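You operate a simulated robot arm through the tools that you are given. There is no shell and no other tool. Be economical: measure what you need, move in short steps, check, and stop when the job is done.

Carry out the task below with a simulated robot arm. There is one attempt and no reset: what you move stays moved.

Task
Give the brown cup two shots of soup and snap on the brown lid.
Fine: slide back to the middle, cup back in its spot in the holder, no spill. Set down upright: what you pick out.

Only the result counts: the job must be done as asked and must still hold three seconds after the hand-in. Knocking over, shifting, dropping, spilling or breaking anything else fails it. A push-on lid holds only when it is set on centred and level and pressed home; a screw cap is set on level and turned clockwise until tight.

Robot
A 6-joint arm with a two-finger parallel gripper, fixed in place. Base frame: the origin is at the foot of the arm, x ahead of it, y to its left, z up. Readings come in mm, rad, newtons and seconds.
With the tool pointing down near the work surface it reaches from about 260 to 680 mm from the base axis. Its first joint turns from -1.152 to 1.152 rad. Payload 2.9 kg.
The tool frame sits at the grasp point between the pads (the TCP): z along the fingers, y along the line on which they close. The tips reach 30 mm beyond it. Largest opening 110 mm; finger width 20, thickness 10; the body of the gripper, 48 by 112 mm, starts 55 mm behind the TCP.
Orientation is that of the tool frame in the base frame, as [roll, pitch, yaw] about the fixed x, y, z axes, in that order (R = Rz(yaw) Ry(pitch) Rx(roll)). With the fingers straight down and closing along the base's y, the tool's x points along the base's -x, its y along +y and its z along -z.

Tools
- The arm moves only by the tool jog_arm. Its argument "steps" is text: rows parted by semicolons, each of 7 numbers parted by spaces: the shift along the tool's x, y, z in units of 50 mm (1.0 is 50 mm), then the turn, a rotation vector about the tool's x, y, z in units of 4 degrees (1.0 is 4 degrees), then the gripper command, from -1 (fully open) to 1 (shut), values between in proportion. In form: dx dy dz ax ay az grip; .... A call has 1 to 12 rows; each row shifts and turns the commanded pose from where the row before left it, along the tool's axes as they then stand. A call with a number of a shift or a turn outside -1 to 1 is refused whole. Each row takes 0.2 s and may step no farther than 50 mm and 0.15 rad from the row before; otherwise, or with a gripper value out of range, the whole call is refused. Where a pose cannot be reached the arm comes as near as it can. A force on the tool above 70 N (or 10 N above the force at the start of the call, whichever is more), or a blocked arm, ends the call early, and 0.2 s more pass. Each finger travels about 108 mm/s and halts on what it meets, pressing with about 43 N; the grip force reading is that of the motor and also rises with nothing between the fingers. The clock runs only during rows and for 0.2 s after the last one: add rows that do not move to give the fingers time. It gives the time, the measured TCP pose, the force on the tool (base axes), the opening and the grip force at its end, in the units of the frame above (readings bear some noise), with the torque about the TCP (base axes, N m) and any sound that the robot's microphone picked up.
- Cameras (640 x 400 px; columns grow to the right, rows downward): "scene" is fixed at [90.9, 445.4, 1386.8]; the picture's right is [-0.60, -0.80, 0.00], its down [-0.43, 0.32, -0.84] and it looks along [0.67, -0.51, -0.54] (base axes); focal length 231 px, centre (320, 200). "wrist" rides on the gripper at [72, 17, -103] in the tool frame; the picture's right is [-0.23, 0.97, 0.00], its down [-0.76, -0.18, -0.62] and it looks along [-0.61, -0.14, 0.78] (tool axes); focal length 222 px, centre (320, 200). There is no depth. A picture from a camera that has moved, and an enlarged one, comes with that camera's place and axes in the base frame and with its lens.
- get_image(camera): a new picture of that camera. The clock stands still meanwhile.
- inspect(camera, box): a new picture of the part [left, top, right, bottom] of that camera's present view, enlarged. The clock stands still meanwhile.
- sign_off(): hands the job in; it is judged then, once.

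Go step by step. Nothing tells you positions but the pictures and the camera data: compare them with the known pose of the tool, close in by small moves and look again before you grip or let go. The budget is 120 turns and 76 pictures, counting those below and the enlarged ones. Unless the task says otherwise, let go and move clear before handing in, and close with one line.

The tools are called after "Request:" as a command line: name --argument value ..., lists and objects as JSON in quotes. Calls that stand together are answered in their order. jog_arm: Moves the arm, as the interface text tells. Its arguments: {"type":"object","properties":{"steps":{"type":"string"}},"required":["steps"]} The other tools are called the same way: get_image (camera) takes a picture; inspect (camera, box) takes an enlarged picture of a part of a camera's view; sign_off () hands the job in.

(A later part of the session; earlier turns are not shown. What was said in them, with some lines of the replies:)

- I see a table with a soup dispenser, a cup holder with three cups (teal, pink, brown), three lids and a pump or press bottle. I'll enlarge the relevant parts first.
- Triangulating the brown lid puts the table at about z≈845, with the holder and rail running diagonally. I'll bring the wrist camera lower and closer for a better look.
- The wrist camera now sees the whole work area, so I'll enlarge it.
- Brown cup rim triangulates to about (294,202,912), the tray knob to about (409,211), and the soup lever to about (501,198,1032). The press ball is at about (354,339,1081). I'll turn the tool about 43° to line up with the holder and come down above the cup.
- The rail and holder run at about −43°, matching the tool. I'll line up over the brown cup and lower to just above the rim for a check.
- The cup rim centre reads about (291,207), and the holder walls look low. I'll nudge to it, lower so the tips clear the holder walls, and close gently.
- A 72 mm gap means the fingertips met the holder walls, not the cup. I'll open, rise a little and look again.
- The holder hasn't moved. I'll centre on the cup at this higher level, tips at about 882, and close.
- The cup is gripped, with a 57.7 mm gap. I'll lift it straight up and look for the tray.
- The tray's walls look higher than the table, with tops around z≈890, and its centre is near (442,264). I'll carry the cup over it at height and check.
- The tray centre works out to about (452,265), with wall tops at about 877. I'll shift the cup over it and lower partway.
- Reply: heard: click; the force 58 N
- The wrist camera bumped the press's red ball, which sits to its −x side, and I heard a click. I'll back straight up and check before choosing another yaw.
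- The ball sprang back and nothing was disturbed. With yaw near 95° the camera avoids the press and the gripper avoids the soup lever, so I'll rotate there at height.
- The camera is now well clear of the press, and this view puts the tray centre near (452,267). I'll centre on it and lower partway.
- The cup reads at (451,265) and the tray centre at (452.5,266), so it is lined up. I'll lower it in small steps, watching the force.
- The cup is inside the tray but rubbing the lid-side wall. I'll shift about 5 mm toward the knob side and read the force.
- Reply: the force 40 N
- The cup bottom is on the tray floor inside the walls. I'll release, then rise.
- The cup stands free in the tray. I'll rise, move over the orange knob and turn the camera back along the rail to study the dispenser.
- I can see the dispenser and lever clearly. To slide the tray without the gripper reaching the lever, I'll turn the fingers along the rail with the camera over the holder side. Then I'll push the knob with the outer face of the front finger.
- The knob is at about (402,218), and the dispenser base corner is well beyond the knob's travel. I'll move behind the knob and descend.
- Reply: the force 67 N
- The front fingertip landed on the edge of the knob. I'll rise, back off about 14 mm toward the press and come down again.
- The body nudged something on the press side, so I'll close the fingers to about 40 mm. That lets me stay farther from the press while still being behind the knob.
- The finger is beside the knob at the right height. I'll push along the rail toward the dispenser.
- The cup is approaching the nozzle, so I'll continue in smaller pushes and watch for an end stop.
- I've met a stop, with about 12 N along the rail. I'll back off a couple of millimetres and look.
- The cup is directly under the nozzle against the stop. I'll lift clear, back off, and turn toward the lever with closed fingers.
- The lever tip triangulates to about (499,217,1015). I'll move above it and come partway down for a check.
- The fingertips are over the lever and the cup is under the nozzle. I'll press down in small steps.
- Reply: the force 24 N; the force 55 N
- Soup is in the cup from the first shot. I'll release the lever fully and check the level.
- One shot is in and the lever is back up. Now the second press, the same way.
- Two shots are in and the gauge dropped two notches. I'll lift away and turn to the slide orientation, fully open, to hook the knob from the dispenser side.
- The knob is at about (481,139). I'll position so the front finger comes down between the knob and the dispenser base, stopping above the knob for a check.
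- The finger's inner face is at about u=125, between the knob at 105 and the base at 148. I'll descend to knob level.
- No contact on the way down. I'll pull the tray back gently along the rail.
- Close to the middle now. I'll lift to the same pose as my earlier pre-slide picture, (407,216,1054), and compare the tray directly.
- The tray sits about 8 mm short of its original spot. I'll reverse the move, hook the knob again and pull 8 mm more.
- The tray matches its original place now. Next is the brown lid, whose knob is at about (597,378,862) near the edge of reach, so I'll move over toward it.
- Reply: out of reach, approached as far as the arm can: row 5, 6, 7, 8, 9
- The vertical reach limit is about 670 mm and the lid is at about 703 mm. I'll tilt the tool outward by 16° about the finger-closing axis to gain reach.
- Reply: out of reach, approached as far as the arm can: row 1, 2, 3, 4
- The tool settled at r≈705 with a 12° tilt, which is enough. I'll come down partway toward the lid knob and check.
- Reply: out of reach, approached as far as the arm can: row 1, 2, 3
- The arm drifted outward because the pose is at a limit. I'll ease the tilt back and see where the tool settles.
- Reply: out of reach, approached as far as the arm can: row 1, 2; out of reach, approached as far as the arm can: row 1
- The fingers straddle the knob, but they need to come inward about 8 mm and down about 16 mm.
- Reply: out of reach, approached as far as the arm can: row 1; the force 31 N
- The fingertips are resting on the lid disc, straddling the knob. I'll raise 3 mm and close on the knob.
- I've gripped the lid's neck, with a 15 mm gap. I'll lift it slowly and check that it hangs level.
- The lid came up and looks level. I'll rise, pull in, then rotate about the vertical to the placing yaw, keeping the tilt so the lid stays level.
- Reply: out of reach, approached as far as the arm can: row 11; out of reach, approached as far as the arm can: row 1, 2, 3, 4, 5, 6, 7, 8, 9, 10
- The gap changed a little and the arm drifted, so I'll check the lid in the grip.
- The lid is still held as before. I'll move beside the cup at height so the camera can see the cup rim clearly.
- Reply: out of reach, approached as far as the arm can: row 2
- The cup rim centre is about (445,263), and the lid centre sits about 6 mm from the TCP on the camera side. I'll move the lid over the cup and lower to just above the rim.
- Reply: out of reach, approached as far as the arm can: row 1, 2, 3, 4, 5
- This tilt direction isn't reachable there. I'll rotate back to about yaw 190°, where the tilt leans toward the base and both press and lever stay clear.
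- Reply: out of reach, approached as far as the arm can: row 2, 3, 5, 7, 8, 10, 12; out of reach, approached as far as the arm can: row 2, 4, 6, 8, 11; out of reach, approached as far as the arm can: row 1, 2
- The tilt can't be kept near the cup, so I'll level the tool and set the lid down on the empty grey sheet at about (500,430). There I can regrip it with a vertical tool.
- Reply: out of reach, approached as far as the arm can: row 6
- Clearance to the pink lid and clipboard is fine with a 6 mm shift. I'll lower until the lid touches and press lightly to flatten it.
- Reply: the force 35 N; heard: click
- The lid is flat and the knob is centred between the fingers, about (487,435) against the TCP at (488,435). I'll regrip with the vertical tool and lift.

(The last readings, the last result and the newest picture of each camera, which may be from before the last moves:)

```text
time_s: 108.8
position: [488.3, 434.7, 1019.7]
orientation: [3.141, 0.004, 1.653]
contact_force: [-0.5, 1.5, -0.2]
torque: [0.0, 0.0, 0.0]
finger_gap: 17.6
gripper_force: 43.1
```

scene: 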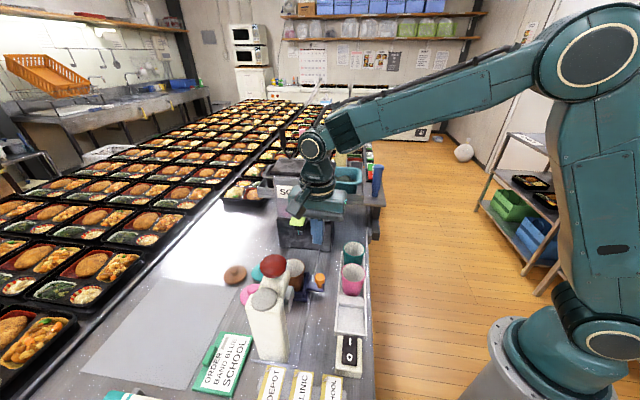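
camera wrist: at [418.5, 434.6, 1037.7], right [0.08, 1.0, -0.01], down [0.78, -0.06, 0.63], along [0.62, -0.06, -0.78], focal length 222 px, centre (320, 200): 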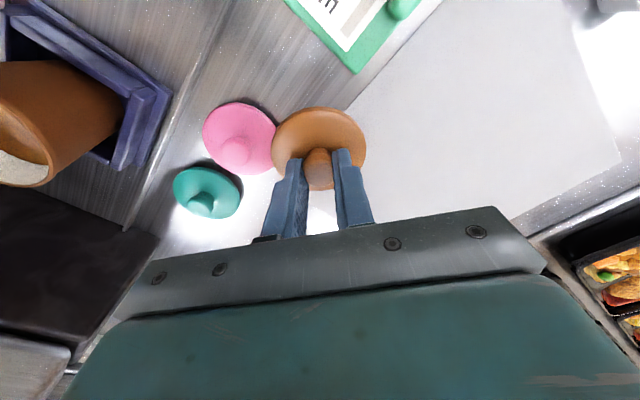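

Request:
jog_arm --steps "-0.846 -0.287 0 0 0 0 0.9;-0.846 -0.287 0 0 0 0 0.9;-0.846 -0.287 0 0 0 0 0.9;-0.846 -0.287 0 0 0 0 0.9;0 0 0.5 0 0 0 0.9;0 0 0 0 0 0 0.9"

Request:
inspect --camera "wrist" --box '[220, 60, 420, 220]'

```text
time_s: 110.2
position: [514.9, 361.6, 1024.5]
orientation: [-3.139, 0.007, 1.655]
contact_force: [0.0, 0.1, 0.2]
torque: [0.0, 0.01, -0.01]
finger_gap: 17.8
gripper_force: 42.6
out of reach, approached as far as the arm can: row 1, 2, 3, 4, 5
```

```text
2.50 times, centred on (320, 140) of wrist
camera zoom: at [524.5, 435.5, 1127.3], right [0.99, -0.14, 0.0], down [-0.11, -0.77, 0.63], along [-0.09, -0.62, -0.78], focal length 555 px, centre (320, 350)
```

zoom: 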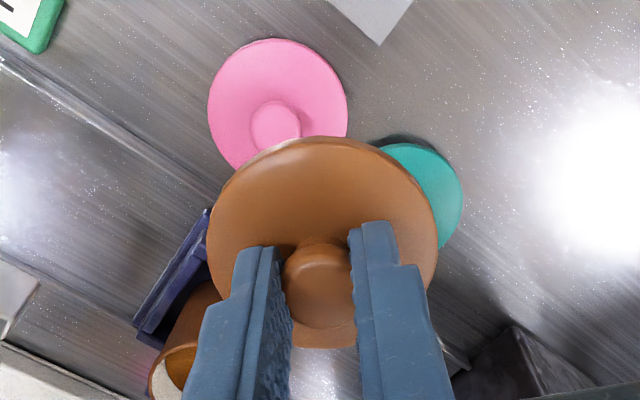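

The arm seems to have its elbow caught on the wrong side after the full stretch, since inward moves are refused. I'll stretch out again and come back in to un-flip it, at a safe height.

Request:
jog_arm --steps "0.5 0.86 0 0 0 0 0.9;0.5 0.86 0 0 0 0 0.9;0 0 0 0 0 0 0.9;-0.5 -0.86 0 0 0 0 0.9;-0.5 -0.86 0 0 0 0 0.9;0 0 0 0 0 0 0.9"

```text
time_s: 111.6
position: [541.9, 378.9, 1022.7]
orientation: [3.141, 0.007, 1.654]
contact_force: [-0.5, -0.1, 0.5]
torque: [-0.01, -0.01, -0.01]
finger_gap: 17.8
gripper_force: 43.1
out of reach, approached as far as the arm can: row 1, 2, 4, 5
```

Request:
jog_arm --steps "0 0 0 0 0 -1 0.9;0 0 0 0 0 -1 0.9;0 0 0 0 0 -1 0.9;0 0 0 0 0 -1 0.9;0 0 0 0 0 -1 0.9;0 0 0 0 0 -1 0.9;0 0 0 0 0 -1 0.9;0 0 0 0 0 -1 0.9;0 0 0 0 0 -1 0.9;0 0 0 0 0 -1 0.9;0 0 0 0 0 -1 0.9;0 0 0 0 0 0 0.9"

Request:
jog_arm --steps "0.16 -0.05 -0.4 0 0 0 0.9;0 0 0 0 0 0 0.9"

```text
time_s: 114.2
position: [541.5, 377.2, 1023.4]
orientation: [-3.137, 0.005, 2.422]
contact_force: [0.1, 0.1, 1.2]
torque: [-0.02, 0.0, 0.0]
finger_gap: 17.7
gripper_force: 42.8
```

```text
time_s: 114.8
position: [534.3, 379.2, 1043.6]
orientation: [-3.138, 0.005, 2.422]
contact_force: [0.3, -1.5, -0.6]
torque: [0.01, -0.06, 0.0]
finger_gap: 17.9
gripper_force: 42.7
```

Request:
jog_arm --steps "0.09 -0.39 0 0 0 0 0.9;0.09 -0.39 0 0 0 0 0.9;0 0 0 0 0 0 0.9"

```text
time_s: 115.6
position: [501.2, 358.1, 1043.8]
orientation: [-3.14, 0.005, 2.422]
contact_force: [0.2, -0.9, 0.1]
torque: [0.02, 0.0, 0.02]
finger_gap: 17.8
gripper_force: 43.1
```

Inward motion works again at this yaw. I'll move over the cup area and then rotate to the safe placing yaw, as I did before.

Request:
jog_arm --steps "-0.196 -0.68 0 0 0 0 0.9;-0.196 -0.68 0 0 0 0 0.9;-0.196 -0.68 0 0 0 0 0.9;0 0 0 0 0 0 0.9"

Request:
jog_arm --steps "0 0 0 0 0 1 0.9;0 0 0 0 0 1 0.9;0 0 0 0 0 1 0.9;0 0 0 0 0 1 0.9;0 0 0 0 0 1 0.9;0 0 0 0 0 1 0.9;0 0 0 0 0 1 0.9;0 0 0 0 0 1 0.9;0 0 0 0 0 1 0.9;0 0 0 0 0 1 0.9;0 0 0 0 0 1 0.9;0 0 0 0 0 0 0.9"

```text
time_s: 116.6
position: [454.7, 260.3, 1043.6]
orientation: [-3.139, 0.005, 2.421]
contact_force: [0.3, -0.3, 0.3]
torque: [-0.02, 0.02, 0.01]
finger_gap: 18.0
gripper_force: 43.2
```

```text
time_s: 119.2
position: [456.5, 260.8, 1044.1]
orientation: [3.14, 0.005, 1.653]
contact_force: [0.2, -0.2, -0.6]
torque: [0.02, 0.01, 0.01]
finger_gap: 17.7
gripper_force: 43.5
```

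Request:
jog_arm --steps "0.03 -0.23 0.3 0 0 0 0.9;0 0 0.5 0 0 0 0.9;0 0 0.38 0 0 0 0.9;0 0 0 0 0 0 0.9"

Request:
inspect --camera "wrist" --box '[220, 60, 420, 220]'

```text
time_s: 120.2
position: [443.8, 261.8, 984.9]
orientation: [3.138, 0.006, 1.655]
contact_force: [0.1, 0.8, -0.2]
torque: [0.01, 0.0, -0.01]
finger_gap: 18.0
gripper_force: 43.3
```

```text
2.50 times, centred on (320, 140) of wrist
camera zoom: at [454.1, 336.0, 1087.2], right [0.99, -0.15, 0.0], down [-0.12, -0.77, 0.63], along [-0.09, -0.62, -0.78], focal length 555 px, centre (320, 350)
```

zoom: 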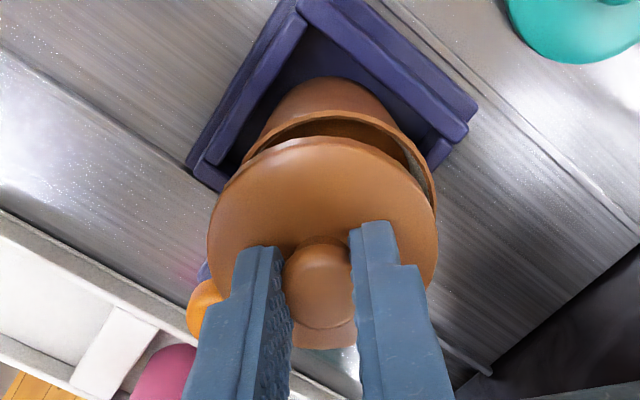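

This view calibrates well: the lid needs to shift about (+4.5, −2.3) mm to sit centred over the cup. I'll correct that and lower in small steps.

Request:
jog_arm --steps "-0.054 0.086 0 0 0 0 0.9;0 0 0.1 0 0 0 0.9;0 0 0.06 0 0 0 0.9;0 0 0 0 0 0 0.9"

```text
time_s: 121.2
position: [449.9, 259.1, 980.3]
orientation: [3.133, 0.005, 1.654]
contact_force: [-4.0, -4.8, 34.7]
torque: [-0.85, 0.11, -0.06]
finger_gap: 17.9
gripper_force: 43.3
```

Contact is uneven, coming from the −y side. I'll back up slightly, nudge about 2 mm toward −y and try again.

Request:
jog_arm --steps "0 0 -0.12 0 0 0 0.9;-0.04 -0.01 0 0 0 0 0.9;0 0 0.07 0 0 0 0.9;0 0 0 0 0 0 0.9"

```text
time_s: 122.2
position: [448.3, 258.2, 979.2]
orientation: [3.137, 0.006, 1.656]
contact_force: [-0.3, 0.8, 10.9]
torque: [-0.23, 0.01, -0.03]
finger_gap: 17.8
gripper_force: 42.7
```

The contact looks like a tiny tilt. I'll press further while holding, and listen for the snap.

Request:
jog_arm --steps "0 0 0.05 0 0 0 0.9;0 0 0.05 0 0 0 0.9;0 0 0 0 0 0 0.9"

```text
time_s: 123.0
position: [449.2, 257.1, 979.2]
orientation: [3.13, 0.001, 1.652]
contact_force: [-3.0, -2.1, 43.5]
torque: [-0.93, 0.05, -0.04]
finger_gap: 17.7
gripper_force: 42.9
```

Request:
jog_arm --steps "0 0 -0.2 0 0 0 0.9;-0.06 -0.02 0 0 0 0 0.9;0 0 0.1 0 0 0 0.9;0 0 0.05 0 0 0 0.9;0 0 0 0 0 0 0.9"

```text
time_s: 124.2
position: [448.7, 253.4, 980.2]
orientation: [3.136, 0.005, 1.653]
contact_force: [-4.5, -4.5, 25.9]
torque: [-0.5, 0.29, -0.01]
finger_gap: 17.8
gripper_force: 43.0
```

The contact point stays fixed at the cup's −y rim, which means the held lid is slightly tilted. I'll re-centre by the calibrated view, touch lightly and release so the lid settles level on the rim.

Request:
jog_arm --steps "0 0 -0.15 0 0 0 0.9;0.12 -0.01 0 0 0 0 0.9;0 0 0.08 0 0 0 0.9;0 0 0 0 0 0 0.9"

```text
time_s: 125.2
position: [447.6, 259.1, 980.3]
orientation: [3.138, 0.005, 1.657]
contact_force: [-0.1, 0.1, -0.8]
torque: [0.01, -0.01, 0.0]
finger_gap: 18.0
gripper_force: 43.3
```

Request:
jog_arm --steps "0 0 0.04 0 0 0 0.9;0 0 0 0 0 0 0.9;0 0 0 0 0 0 0.5;0 0 0 0 0 0 0.3;0 0 0 0 0 0 0.2;0 0 0 0 0 0 0.2"

```text
time_s: 126.6
position: [448.0, 259.0, 978.4]
orientation: [3.14, 0.004, 1.655]
contact_force: [0.9, -0.3, -0.4]
torque: [0.02, -0.02, -0.03]
finger_gap: 43.9
gripper_force: 0.1
```

Request:
inspect --camera "wrist" --box '[220, 60, 420, 220]'

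```text
2.50 times, centred on (320, 140) of wrist
camera zoom: at [456.7, 333.5, 1081.2], right [0.99, -0.15, 0.0], down [-0.12, -0.77, 0.63], along [-0.09, -0.62, -0.78], focal length 555 px, centre (320, 350)
```

zoom: 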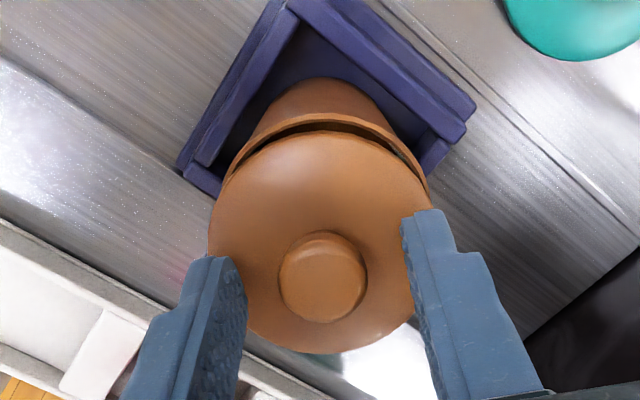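

The lid's plug looks caught on the −y rim while its +y side has already dropped in, so it needs a nudge toward +y and slightly +x. I'll regrip the knob and slide it gently, using the force reading.

Request:
jog_arm --steps "0 0 0 0 0 0 0.5;0 0 0 0 0 0 0.8;0 0 0 0 0 0 0.9;0 0 0 0 0 0 0.9"

Request:
jog_arm --steps "0.02 0.02 0 0 0 0 0.9;0 0 0 0 0 0 0.9"

Request:
jog_arm --steps "0.02 0.02 0 0 0 0 0.9;0 0 0 0 0 0 0.9"

```text
time_s: 127.6
position: [447.0, 258.1, 977.7]
orientation: [3.139, 0.004, 1.655]
contact_force: [0.0, 0.3, -0.2]
torque: [0.01, 0.02, 0.0]
finger_gap: 17.6
gripper_force: 43.4
```

```text
time_s: 128.2
position: [447.2, 260.6, 978.5]
orientation: [3.138, 0.006, 1.654]
contact_force: [-0.4, -0.8, 0.1]
torque: [0.03, -0.01, -0.03]
finger_gap: 17.8
gripper_force: 43.1
```

```text
time_s: 128.8
position: [449.5, 261.3, 977.6]
orientation: [3.139, 0.006, 1.655]
contact_force: [0.3, -0.3, -0.1]
torque: [0.01, -0.01, 0.04]
finger_gap: 17.8
gripper_force: 42.3
```

Request:
jog_arm --steps "0 0 0.05 0 0 0 0.9;0 0 0 0 0 0 0.9"

Request:
jog_arm --steps "0 0 0.05 0 0 0 0.9;0 0 0 0 0 0 0.9"

```text
time_s: 129.4
position: [448.5, 262.6, 977.6]
orientation: [3.137, 0.004, 1.654]
contact_force: [-0.2, 1.1, 15.4]
torque: [0.51, 0.02, 0.01]
finger_gap: 18.2
gripper_force: 43.5
```

```text
time_s: 130.0
position: [449.6, 260.9, 976.4]
orientation: [3.134, 0.002, 1.653]
contact_force: [0.4, 2.3, 33.8]
torque: [1.03, 0.11, 0.0]
finger_gap: 18.1
gripper_force: 43.7
```

The contact has now switched to the +y side, so the true centre lies between. I'll back up, move about 2 mm toward −y and lower again.

Request:
jog_arm --steps "0 0 -0.1 0 0 0 0.9;-0.04 0 0 0 0 0 0.9;0 0 0.08 0 0 0 0.9;0 0 0 0 0 0 0.9"

Request:
jog_arm --steps "0 0 0.06 0 0 0 0.9;0 0 0 0 0 0 0.9"

```text
time_s: 131.0
position: [448.9, 261.1, 975.0]
orientation: [3.136, 0.003, 1.652]
contact_force: [-0.5, 2.5, 28.8]
torque: [0.88, 0.08, -0.01]
finger_gap: 17.7
gripper_force: 43.2
```

```text
time_s: 131.6
position: [449.6, 259.7, 975.4]
orientation: [3.131, 0.002, 1.656]
contact_force: [-0.1, 1.1, 37.4]
torque: [0.87, 0.17, 0.01]
finger_gap: 17.8
gripper_force: 43.2
```

Request:
jog_arm --steps "0 0 -0.16 0 0 0 0.9;-0.04 0 0 0 1 0 0.9;0 0 0.08 0 0 0 0.9;0 0 0 0 0 0 0.9"

Request:
jog_arm --steps "0 0 0.06 0 0 0 0.9;0 0 0 0 0 0 0.9"

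```text
time_s: 132.6
position: [449.2, 257.0, 975.2]
orientation: [-3.14, -0.063, 1.655]
contact_force: [-0.6, -0.2, -1.0]
torque: [0.05, 0.03, 0.04]
finger_gap: 17.8
gripper_force: 42.9
```

```text
time_s: 133.2
position: [449.7, 258.4, 974.1]
orientation: [3.136, -0.067, 1.656]
contact_force: [-0.3, 0.3, 12.9]
torque: [0.3, 0.07, 0.02]
finger_gap: 17.8
gripper_force: 43.2
```

Levelling by 4° helped, since contact comes later and lower. I'll add another 3° and lower.

Request:
jog_arm --steps "0 0 -0.1 0 0 0 0.9;-0.03 0 0 0 0.75 0 0.9;0 0 0.1 0 0 0 0.9;0 0 0.04 0 0 0 0.9;0 0 0 0 0 0 0.9"

Request:
jog_arm --steps "0 0 0.06 0 0 0 0.9;0 0 0 0 0 0 0.9"

```text
time_s: 134.4
position: [450.2, 257.5, 974.6]
orientation: [3.132, -0.12, 1.655]
contact_force: [-3.2, -3.4, 36.4]
torque: [-0.96, 0.09, -0.04]
finger_gap: 17.9
gripper_force: 43.1
heard: snap
```

```text
time_s: 135.0
position: [449.1, 257.5, 971.4]
orientation: [3.129, -0.121, 1.657]
contact_force: [-4.8, -1.9, 46.2]
torque: [-0.64, 0.14, -0.01]
finger_gap: 18.1
gripper_force: 43.1
```

I heard the snap. I'll press a bit more, then release, level the tool, and press squarely on the knob to be sure it is home.

Request:
jog_arm --steps "0 0 0.06 0 0 0 0.9;0 0 0 0 0 0 0.9"

Request:
jog_arm --steps "0 0 -0.2 0 0 0 0.9;0 0 0 0 0 0 0.5;0 0 0 0 0 0 0.2;0 0 0 0 0 0 0.2;0 0 -0.6 0 0 0 0.2;0 0 -0.3 0 -0.9 0 0.6;0 0 0 0 -0.85 0 1;0 0 0 0 0 0 1;0 0 0 0 0 0 1"

```text
time_s: 135.6
position: [450.7, 258.0, 972.5]
orientation: [3.123, -0.122, 1.657]
contact_force: [-9.6, -7.0, 62.8]
torque: [-0.81, 0.59, 0.04]
finger_gap: 17.9
gripper_force: 43.1
```

```text
time_s: 137.6
position: [449.7, 250.7, 1019.3]
orientation: [3.138, 0.009, 1.654]
contact_force: [-0.2, -1.4, 0.8]
torque: [0.04, 0.01, -0.01]
finger_gap: 0.0
gripper_force: 38.5
```

Request:
jog_arm --steps "0.23 0 0 0 0 0 1;0 0 0.4 0 0 0 1;0 0 0.1 0 0 0 1;0 0 0.1 0 0 0 1;0 0 0 0 0 0 1"

```text
time_s: 138.8
position: [448.3, 262.4, 988.3]
orientation: [3.137, 0.006, 1.654]
contact_force: [-1.1, 0.0, 9.6]
torque: [0.04, 0.0, 0.01]
finger_gap: 0.2
gripper_force: 37.9
```

Request:
jog_arm --steps "0 0 0.06 0 0 0 1;0 0 0.06 0 0 0 1;0 0 0 0 0 0 1"

Request:
jog_arm --steps "0 0 0.03 0 0 0 1;0 0 0 0 0 0 1"

```text
time_s: 139.6
position: [450.7, 262.7, 988.7]
orientation: [3.128, -0.001, 1.652]
contact_force: [-7.7, -6.9, 54.1]
torque: [-0.38, 0.22, -0.04]
finger_gap: 0.1
gripper_force: 37.5
```

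```text
time_s: 140.2
position: [451.9, 262.1, 989.4]
orientation: [3.124, -0.001, 1.651]
contact_force: [-9.0, -8.3, 62.2]
torque: [-0.43, 0.23, 0.01]
finger_gap: 0.1
gripper_force: 38.0
```

The lid is solid under 60 N on the knob. I'll rise, open, and come down around the cup body below the lid.

Request:
jog_arm --steps "0 0 -0.5 0 0 0 1;0 0 -0.6 0 0 0 0;0 0 0 0 0 0 -0.6;0 0 0 0 0 0 -0.6;0 0 0 0 0 0 -0.6;0 0 0.5 0 0 0 -0.6;0 0 0.5 0 0 0 -0.6;0 0 0.5 0 0 0 -0.6;0 0 0.5 0 0 0 -0.6;0 0 0 0 0 0 -0.6"

```text
time_s: 142.4
position: [449.0, 262.9, 935.0]
orientation: [3.138, 0.005, 1.654]
contact_force: [-0.3, -0.5, -0.3]
torque: [-0.03, -0.02, -0.04]
finger_gap: 87.9
gripper_force: 0.0
```

Request:
jog_arm --steps "0 0 0.22 0 0 0 -0.6;0 0 0 0 0 0 -0.2;0 0 0 0 0 0 0.2;0 0 0 0 0 0 0.5;0 0 0 0 0 0 0.5"

```text
time_s: 143.6
position: [449.0, 260.8, 925.3]
orientation: [3.138, 0.006, 1.654]
contact_force: [0.6, 0.8, 1.8]
torque: [0.02, -0.01, -0.01]
finger_gap: 60.6
gripper_force: 42.8
```

The pads close on the lid edge, with a 60.6 mm gap. I'll lift slowly and then check with the last picture before moving on.

Request:
jog_arm --steps "0 0 -0.06 0 0 0 0.6;0 0 -0.15 0 0 0 0.6;0 0 -0.3 0 0 0 0.6;0 0 -0.5 0 0 0 0.6;0 0 -0.6 0 0 0 0.6;0 0 -0.33 0 0 0 0.6;0 0 0 0 0 0 0.6"

```text
time_s: 145.2
position: [448.6, 263.1, 1021.2]
orientation: [3.139, 0.008, 1.653]
contact_force: [-0.9, 0.4, -1.2]
torque: [-0.02, -0.01, 0.0]
finger_gap: 61.0
gripper_force: 42.7
```

I'll rise a little more for clearance over the press ball, rotate back to the holder yaw, and retrace the earlier route.

Request:
jog_arm --steps "0 0.15 -0.5 0 0 0 0.6;0 0 0 0 0 -1 0.6;0 0 0 0 0 -1 0.6;0 0 0 0 0 -1 0.6;0 0 0 0 0 -1 0.6;0 0 0 0 0 -1 0.6;0 0 0 0 0 -1 0.6;0 0 0 0 0 -1 0.6;0 0 0 0 0 -1 0.6;0 0 0 0 0 -1 0.6;0 0 0 0 0 -1 0.6;0 0 0 0 0 -0.5 0.6"

```text
time_s: 147.8
position: [457.0, 263.6, 1046.9]
orientation: [-3.141, 0.006, 2.387]
contact_force: [0.6, 1.1, -0.5]
torque: [0.01, 0.01, -0.02]
finger_gap: 60.7
gripper_force: 42.6
```

Request:
jog_arm --steps "0 -0.6 0 0 0 0 0.6;0 -0.787 0 0 0 0 0.6;0 -0.787 0 0 0 0 0.6;0 -0.6 0 0 0 0 0.6;0 -0.372 0 0 0 0 0.6;0.5 0 0 0 0 0 0.6;0.6 0 0 0 0 0 0.6;0.436 0 0 0 0 0 0.6;0 0 0.6 0 0 0 0.6;0 0 0.6 0 0 0 0.6;0 0 0 0 0 0 0.6"

```text
time_s: 150.2
position: [291.7, 200.2, 987.3]
orientation: [-3.139, 0.006, 2.387]
contact_force: [1.3, 0.6, -0.3]
torque: [-0.02, 0.02, -0.02]
finger_gap: 61.0
gripper_force: 42.5
```

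I'll use the last picture to confirm the cup is hanging with the lid and lined up over its holder spot.

Request:
inspect --camera "wrist" --box '[160, 20, 480, 240]'

```text
1.82 times, centred on (320, 130) of wrist
camera zoom: at [249.8, 263.4, 1089.9], right [0.83, 0.55, 0.0], down [0.43, -0.65, 0.63], along [0.35, -0.52, -0.78], focal length 404 px, centre (320, 327)
```

zoom: 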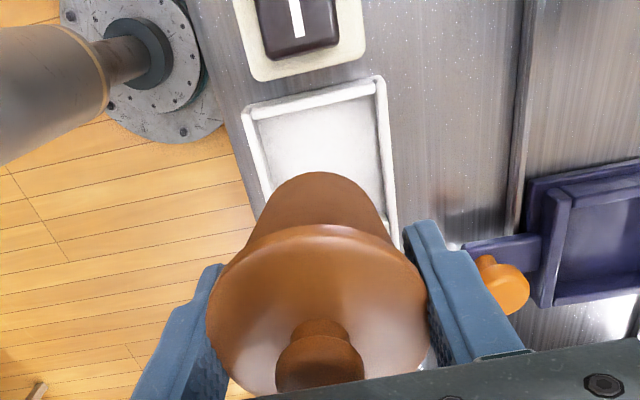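

The cup hangs with the lid flush and level, lined up with its empty compartment. I'll lower to its original height, then in small steps.

Request:
jog_arm --steps "0 0 0.5 0 0 0 0.6;0 0 0.5 0 0 0 0.6;0 0 0.3 0 0 0 0.6;0 0 0.06 0 0 0 0.6;0 0 0 0 0 0 0.6"

```text
time_s: 151.4
position: [292.1, 199.7, 920.4]
orientation: [-3.14, 0.006, 2.387]
contact_force: [0.6, -0.3, -0.6]
torque: [0.01, 0.02, -0.01]
finger_gap: 61.0
gripper_force: 43.1
```

Request:
jog_arm --steps "0 0.035 0.05 0 0 0 0.6;0 0 0.05 0 0 0 0.6;0 0 0.04 0 0 0 0.6;0 0 0 0 0 0 0.6"

```text
time_s: 152.4
position: [292.8, 201.8, 912.9]
orientation: [-3.141, 0.005, 2.388]
contact_force: [-0.3, -0.7, -0.2]
torque: [0.02, 0.01, -0.01]
finger_gap: 61.0
gripper_force: 43.0
```

Request:
jog_arm --steps "0 0 0.03 0 0 0 0.6;0 0 0 0 0 0 0.6"

Request:
jog_arm --steps "0 0 0.03 0 0 0 0.6;0 0 0 0 0 0 0.6"

```text
time_s: 153.0
position: [294.3, 202.3, 911.6]
orientation: [-3.14, 0.005, 2.387]
contact_force: [-1.4, -0.6, 3.8]
torque: [0.02, 0.0, 0.0]
finger_gap: 60.7
gripper_force: 42.3
```

```text
time_s: 153.6
position: [292.9, 201.6, 910.7]
orientation: [-3.141, 0.008, 2.387]
contact_force: [-7.3, -6.4, 37.3]
torque: [-0.07, 0.08, 0.01]
finger_gap: 60.7
gripper_force: 42.8
```

The cup is down on the holder floor at the original height. I'll ease the pressure, open, and rise clear.

Request:
jog_arm --steps "0 0 -0.04 0 0 0 0.6;0 0 0 0 0 0 0.1;0 0 0 0 0 0 -0.3;0 0 0 0 0 0 -0.6;0 0 0 0 0 0 -0.6;0 0 -0.3 0 0 0 -0.6;0 0 -0.6 0 0 0 -0.6;0 0 -0.9 0 0 0 -0.6;0 0 -0.9 0 0 0 -0.6;0 0 -0.9 0 0 0 -0.6;0 0 0 0 0 0 -0.6"

```text
time_s: 156.0
position: [293.1, 203.8, 1092.5]
orientation: [-3.14, 0.006, 2.387]
contact_force: [-0.1, -0.7, 0.7]
torque: [-0.02, -0.03, 0.01]
finger_gap: 88.0
gripper_force: 0.0
```

Request:
sign_off

```text
The job is handed in.
```

The brown cup has two shots of soup and the brown lid snapped on, it is back in its spot in the holder, the slide is back at the middle, and I saw no spill.
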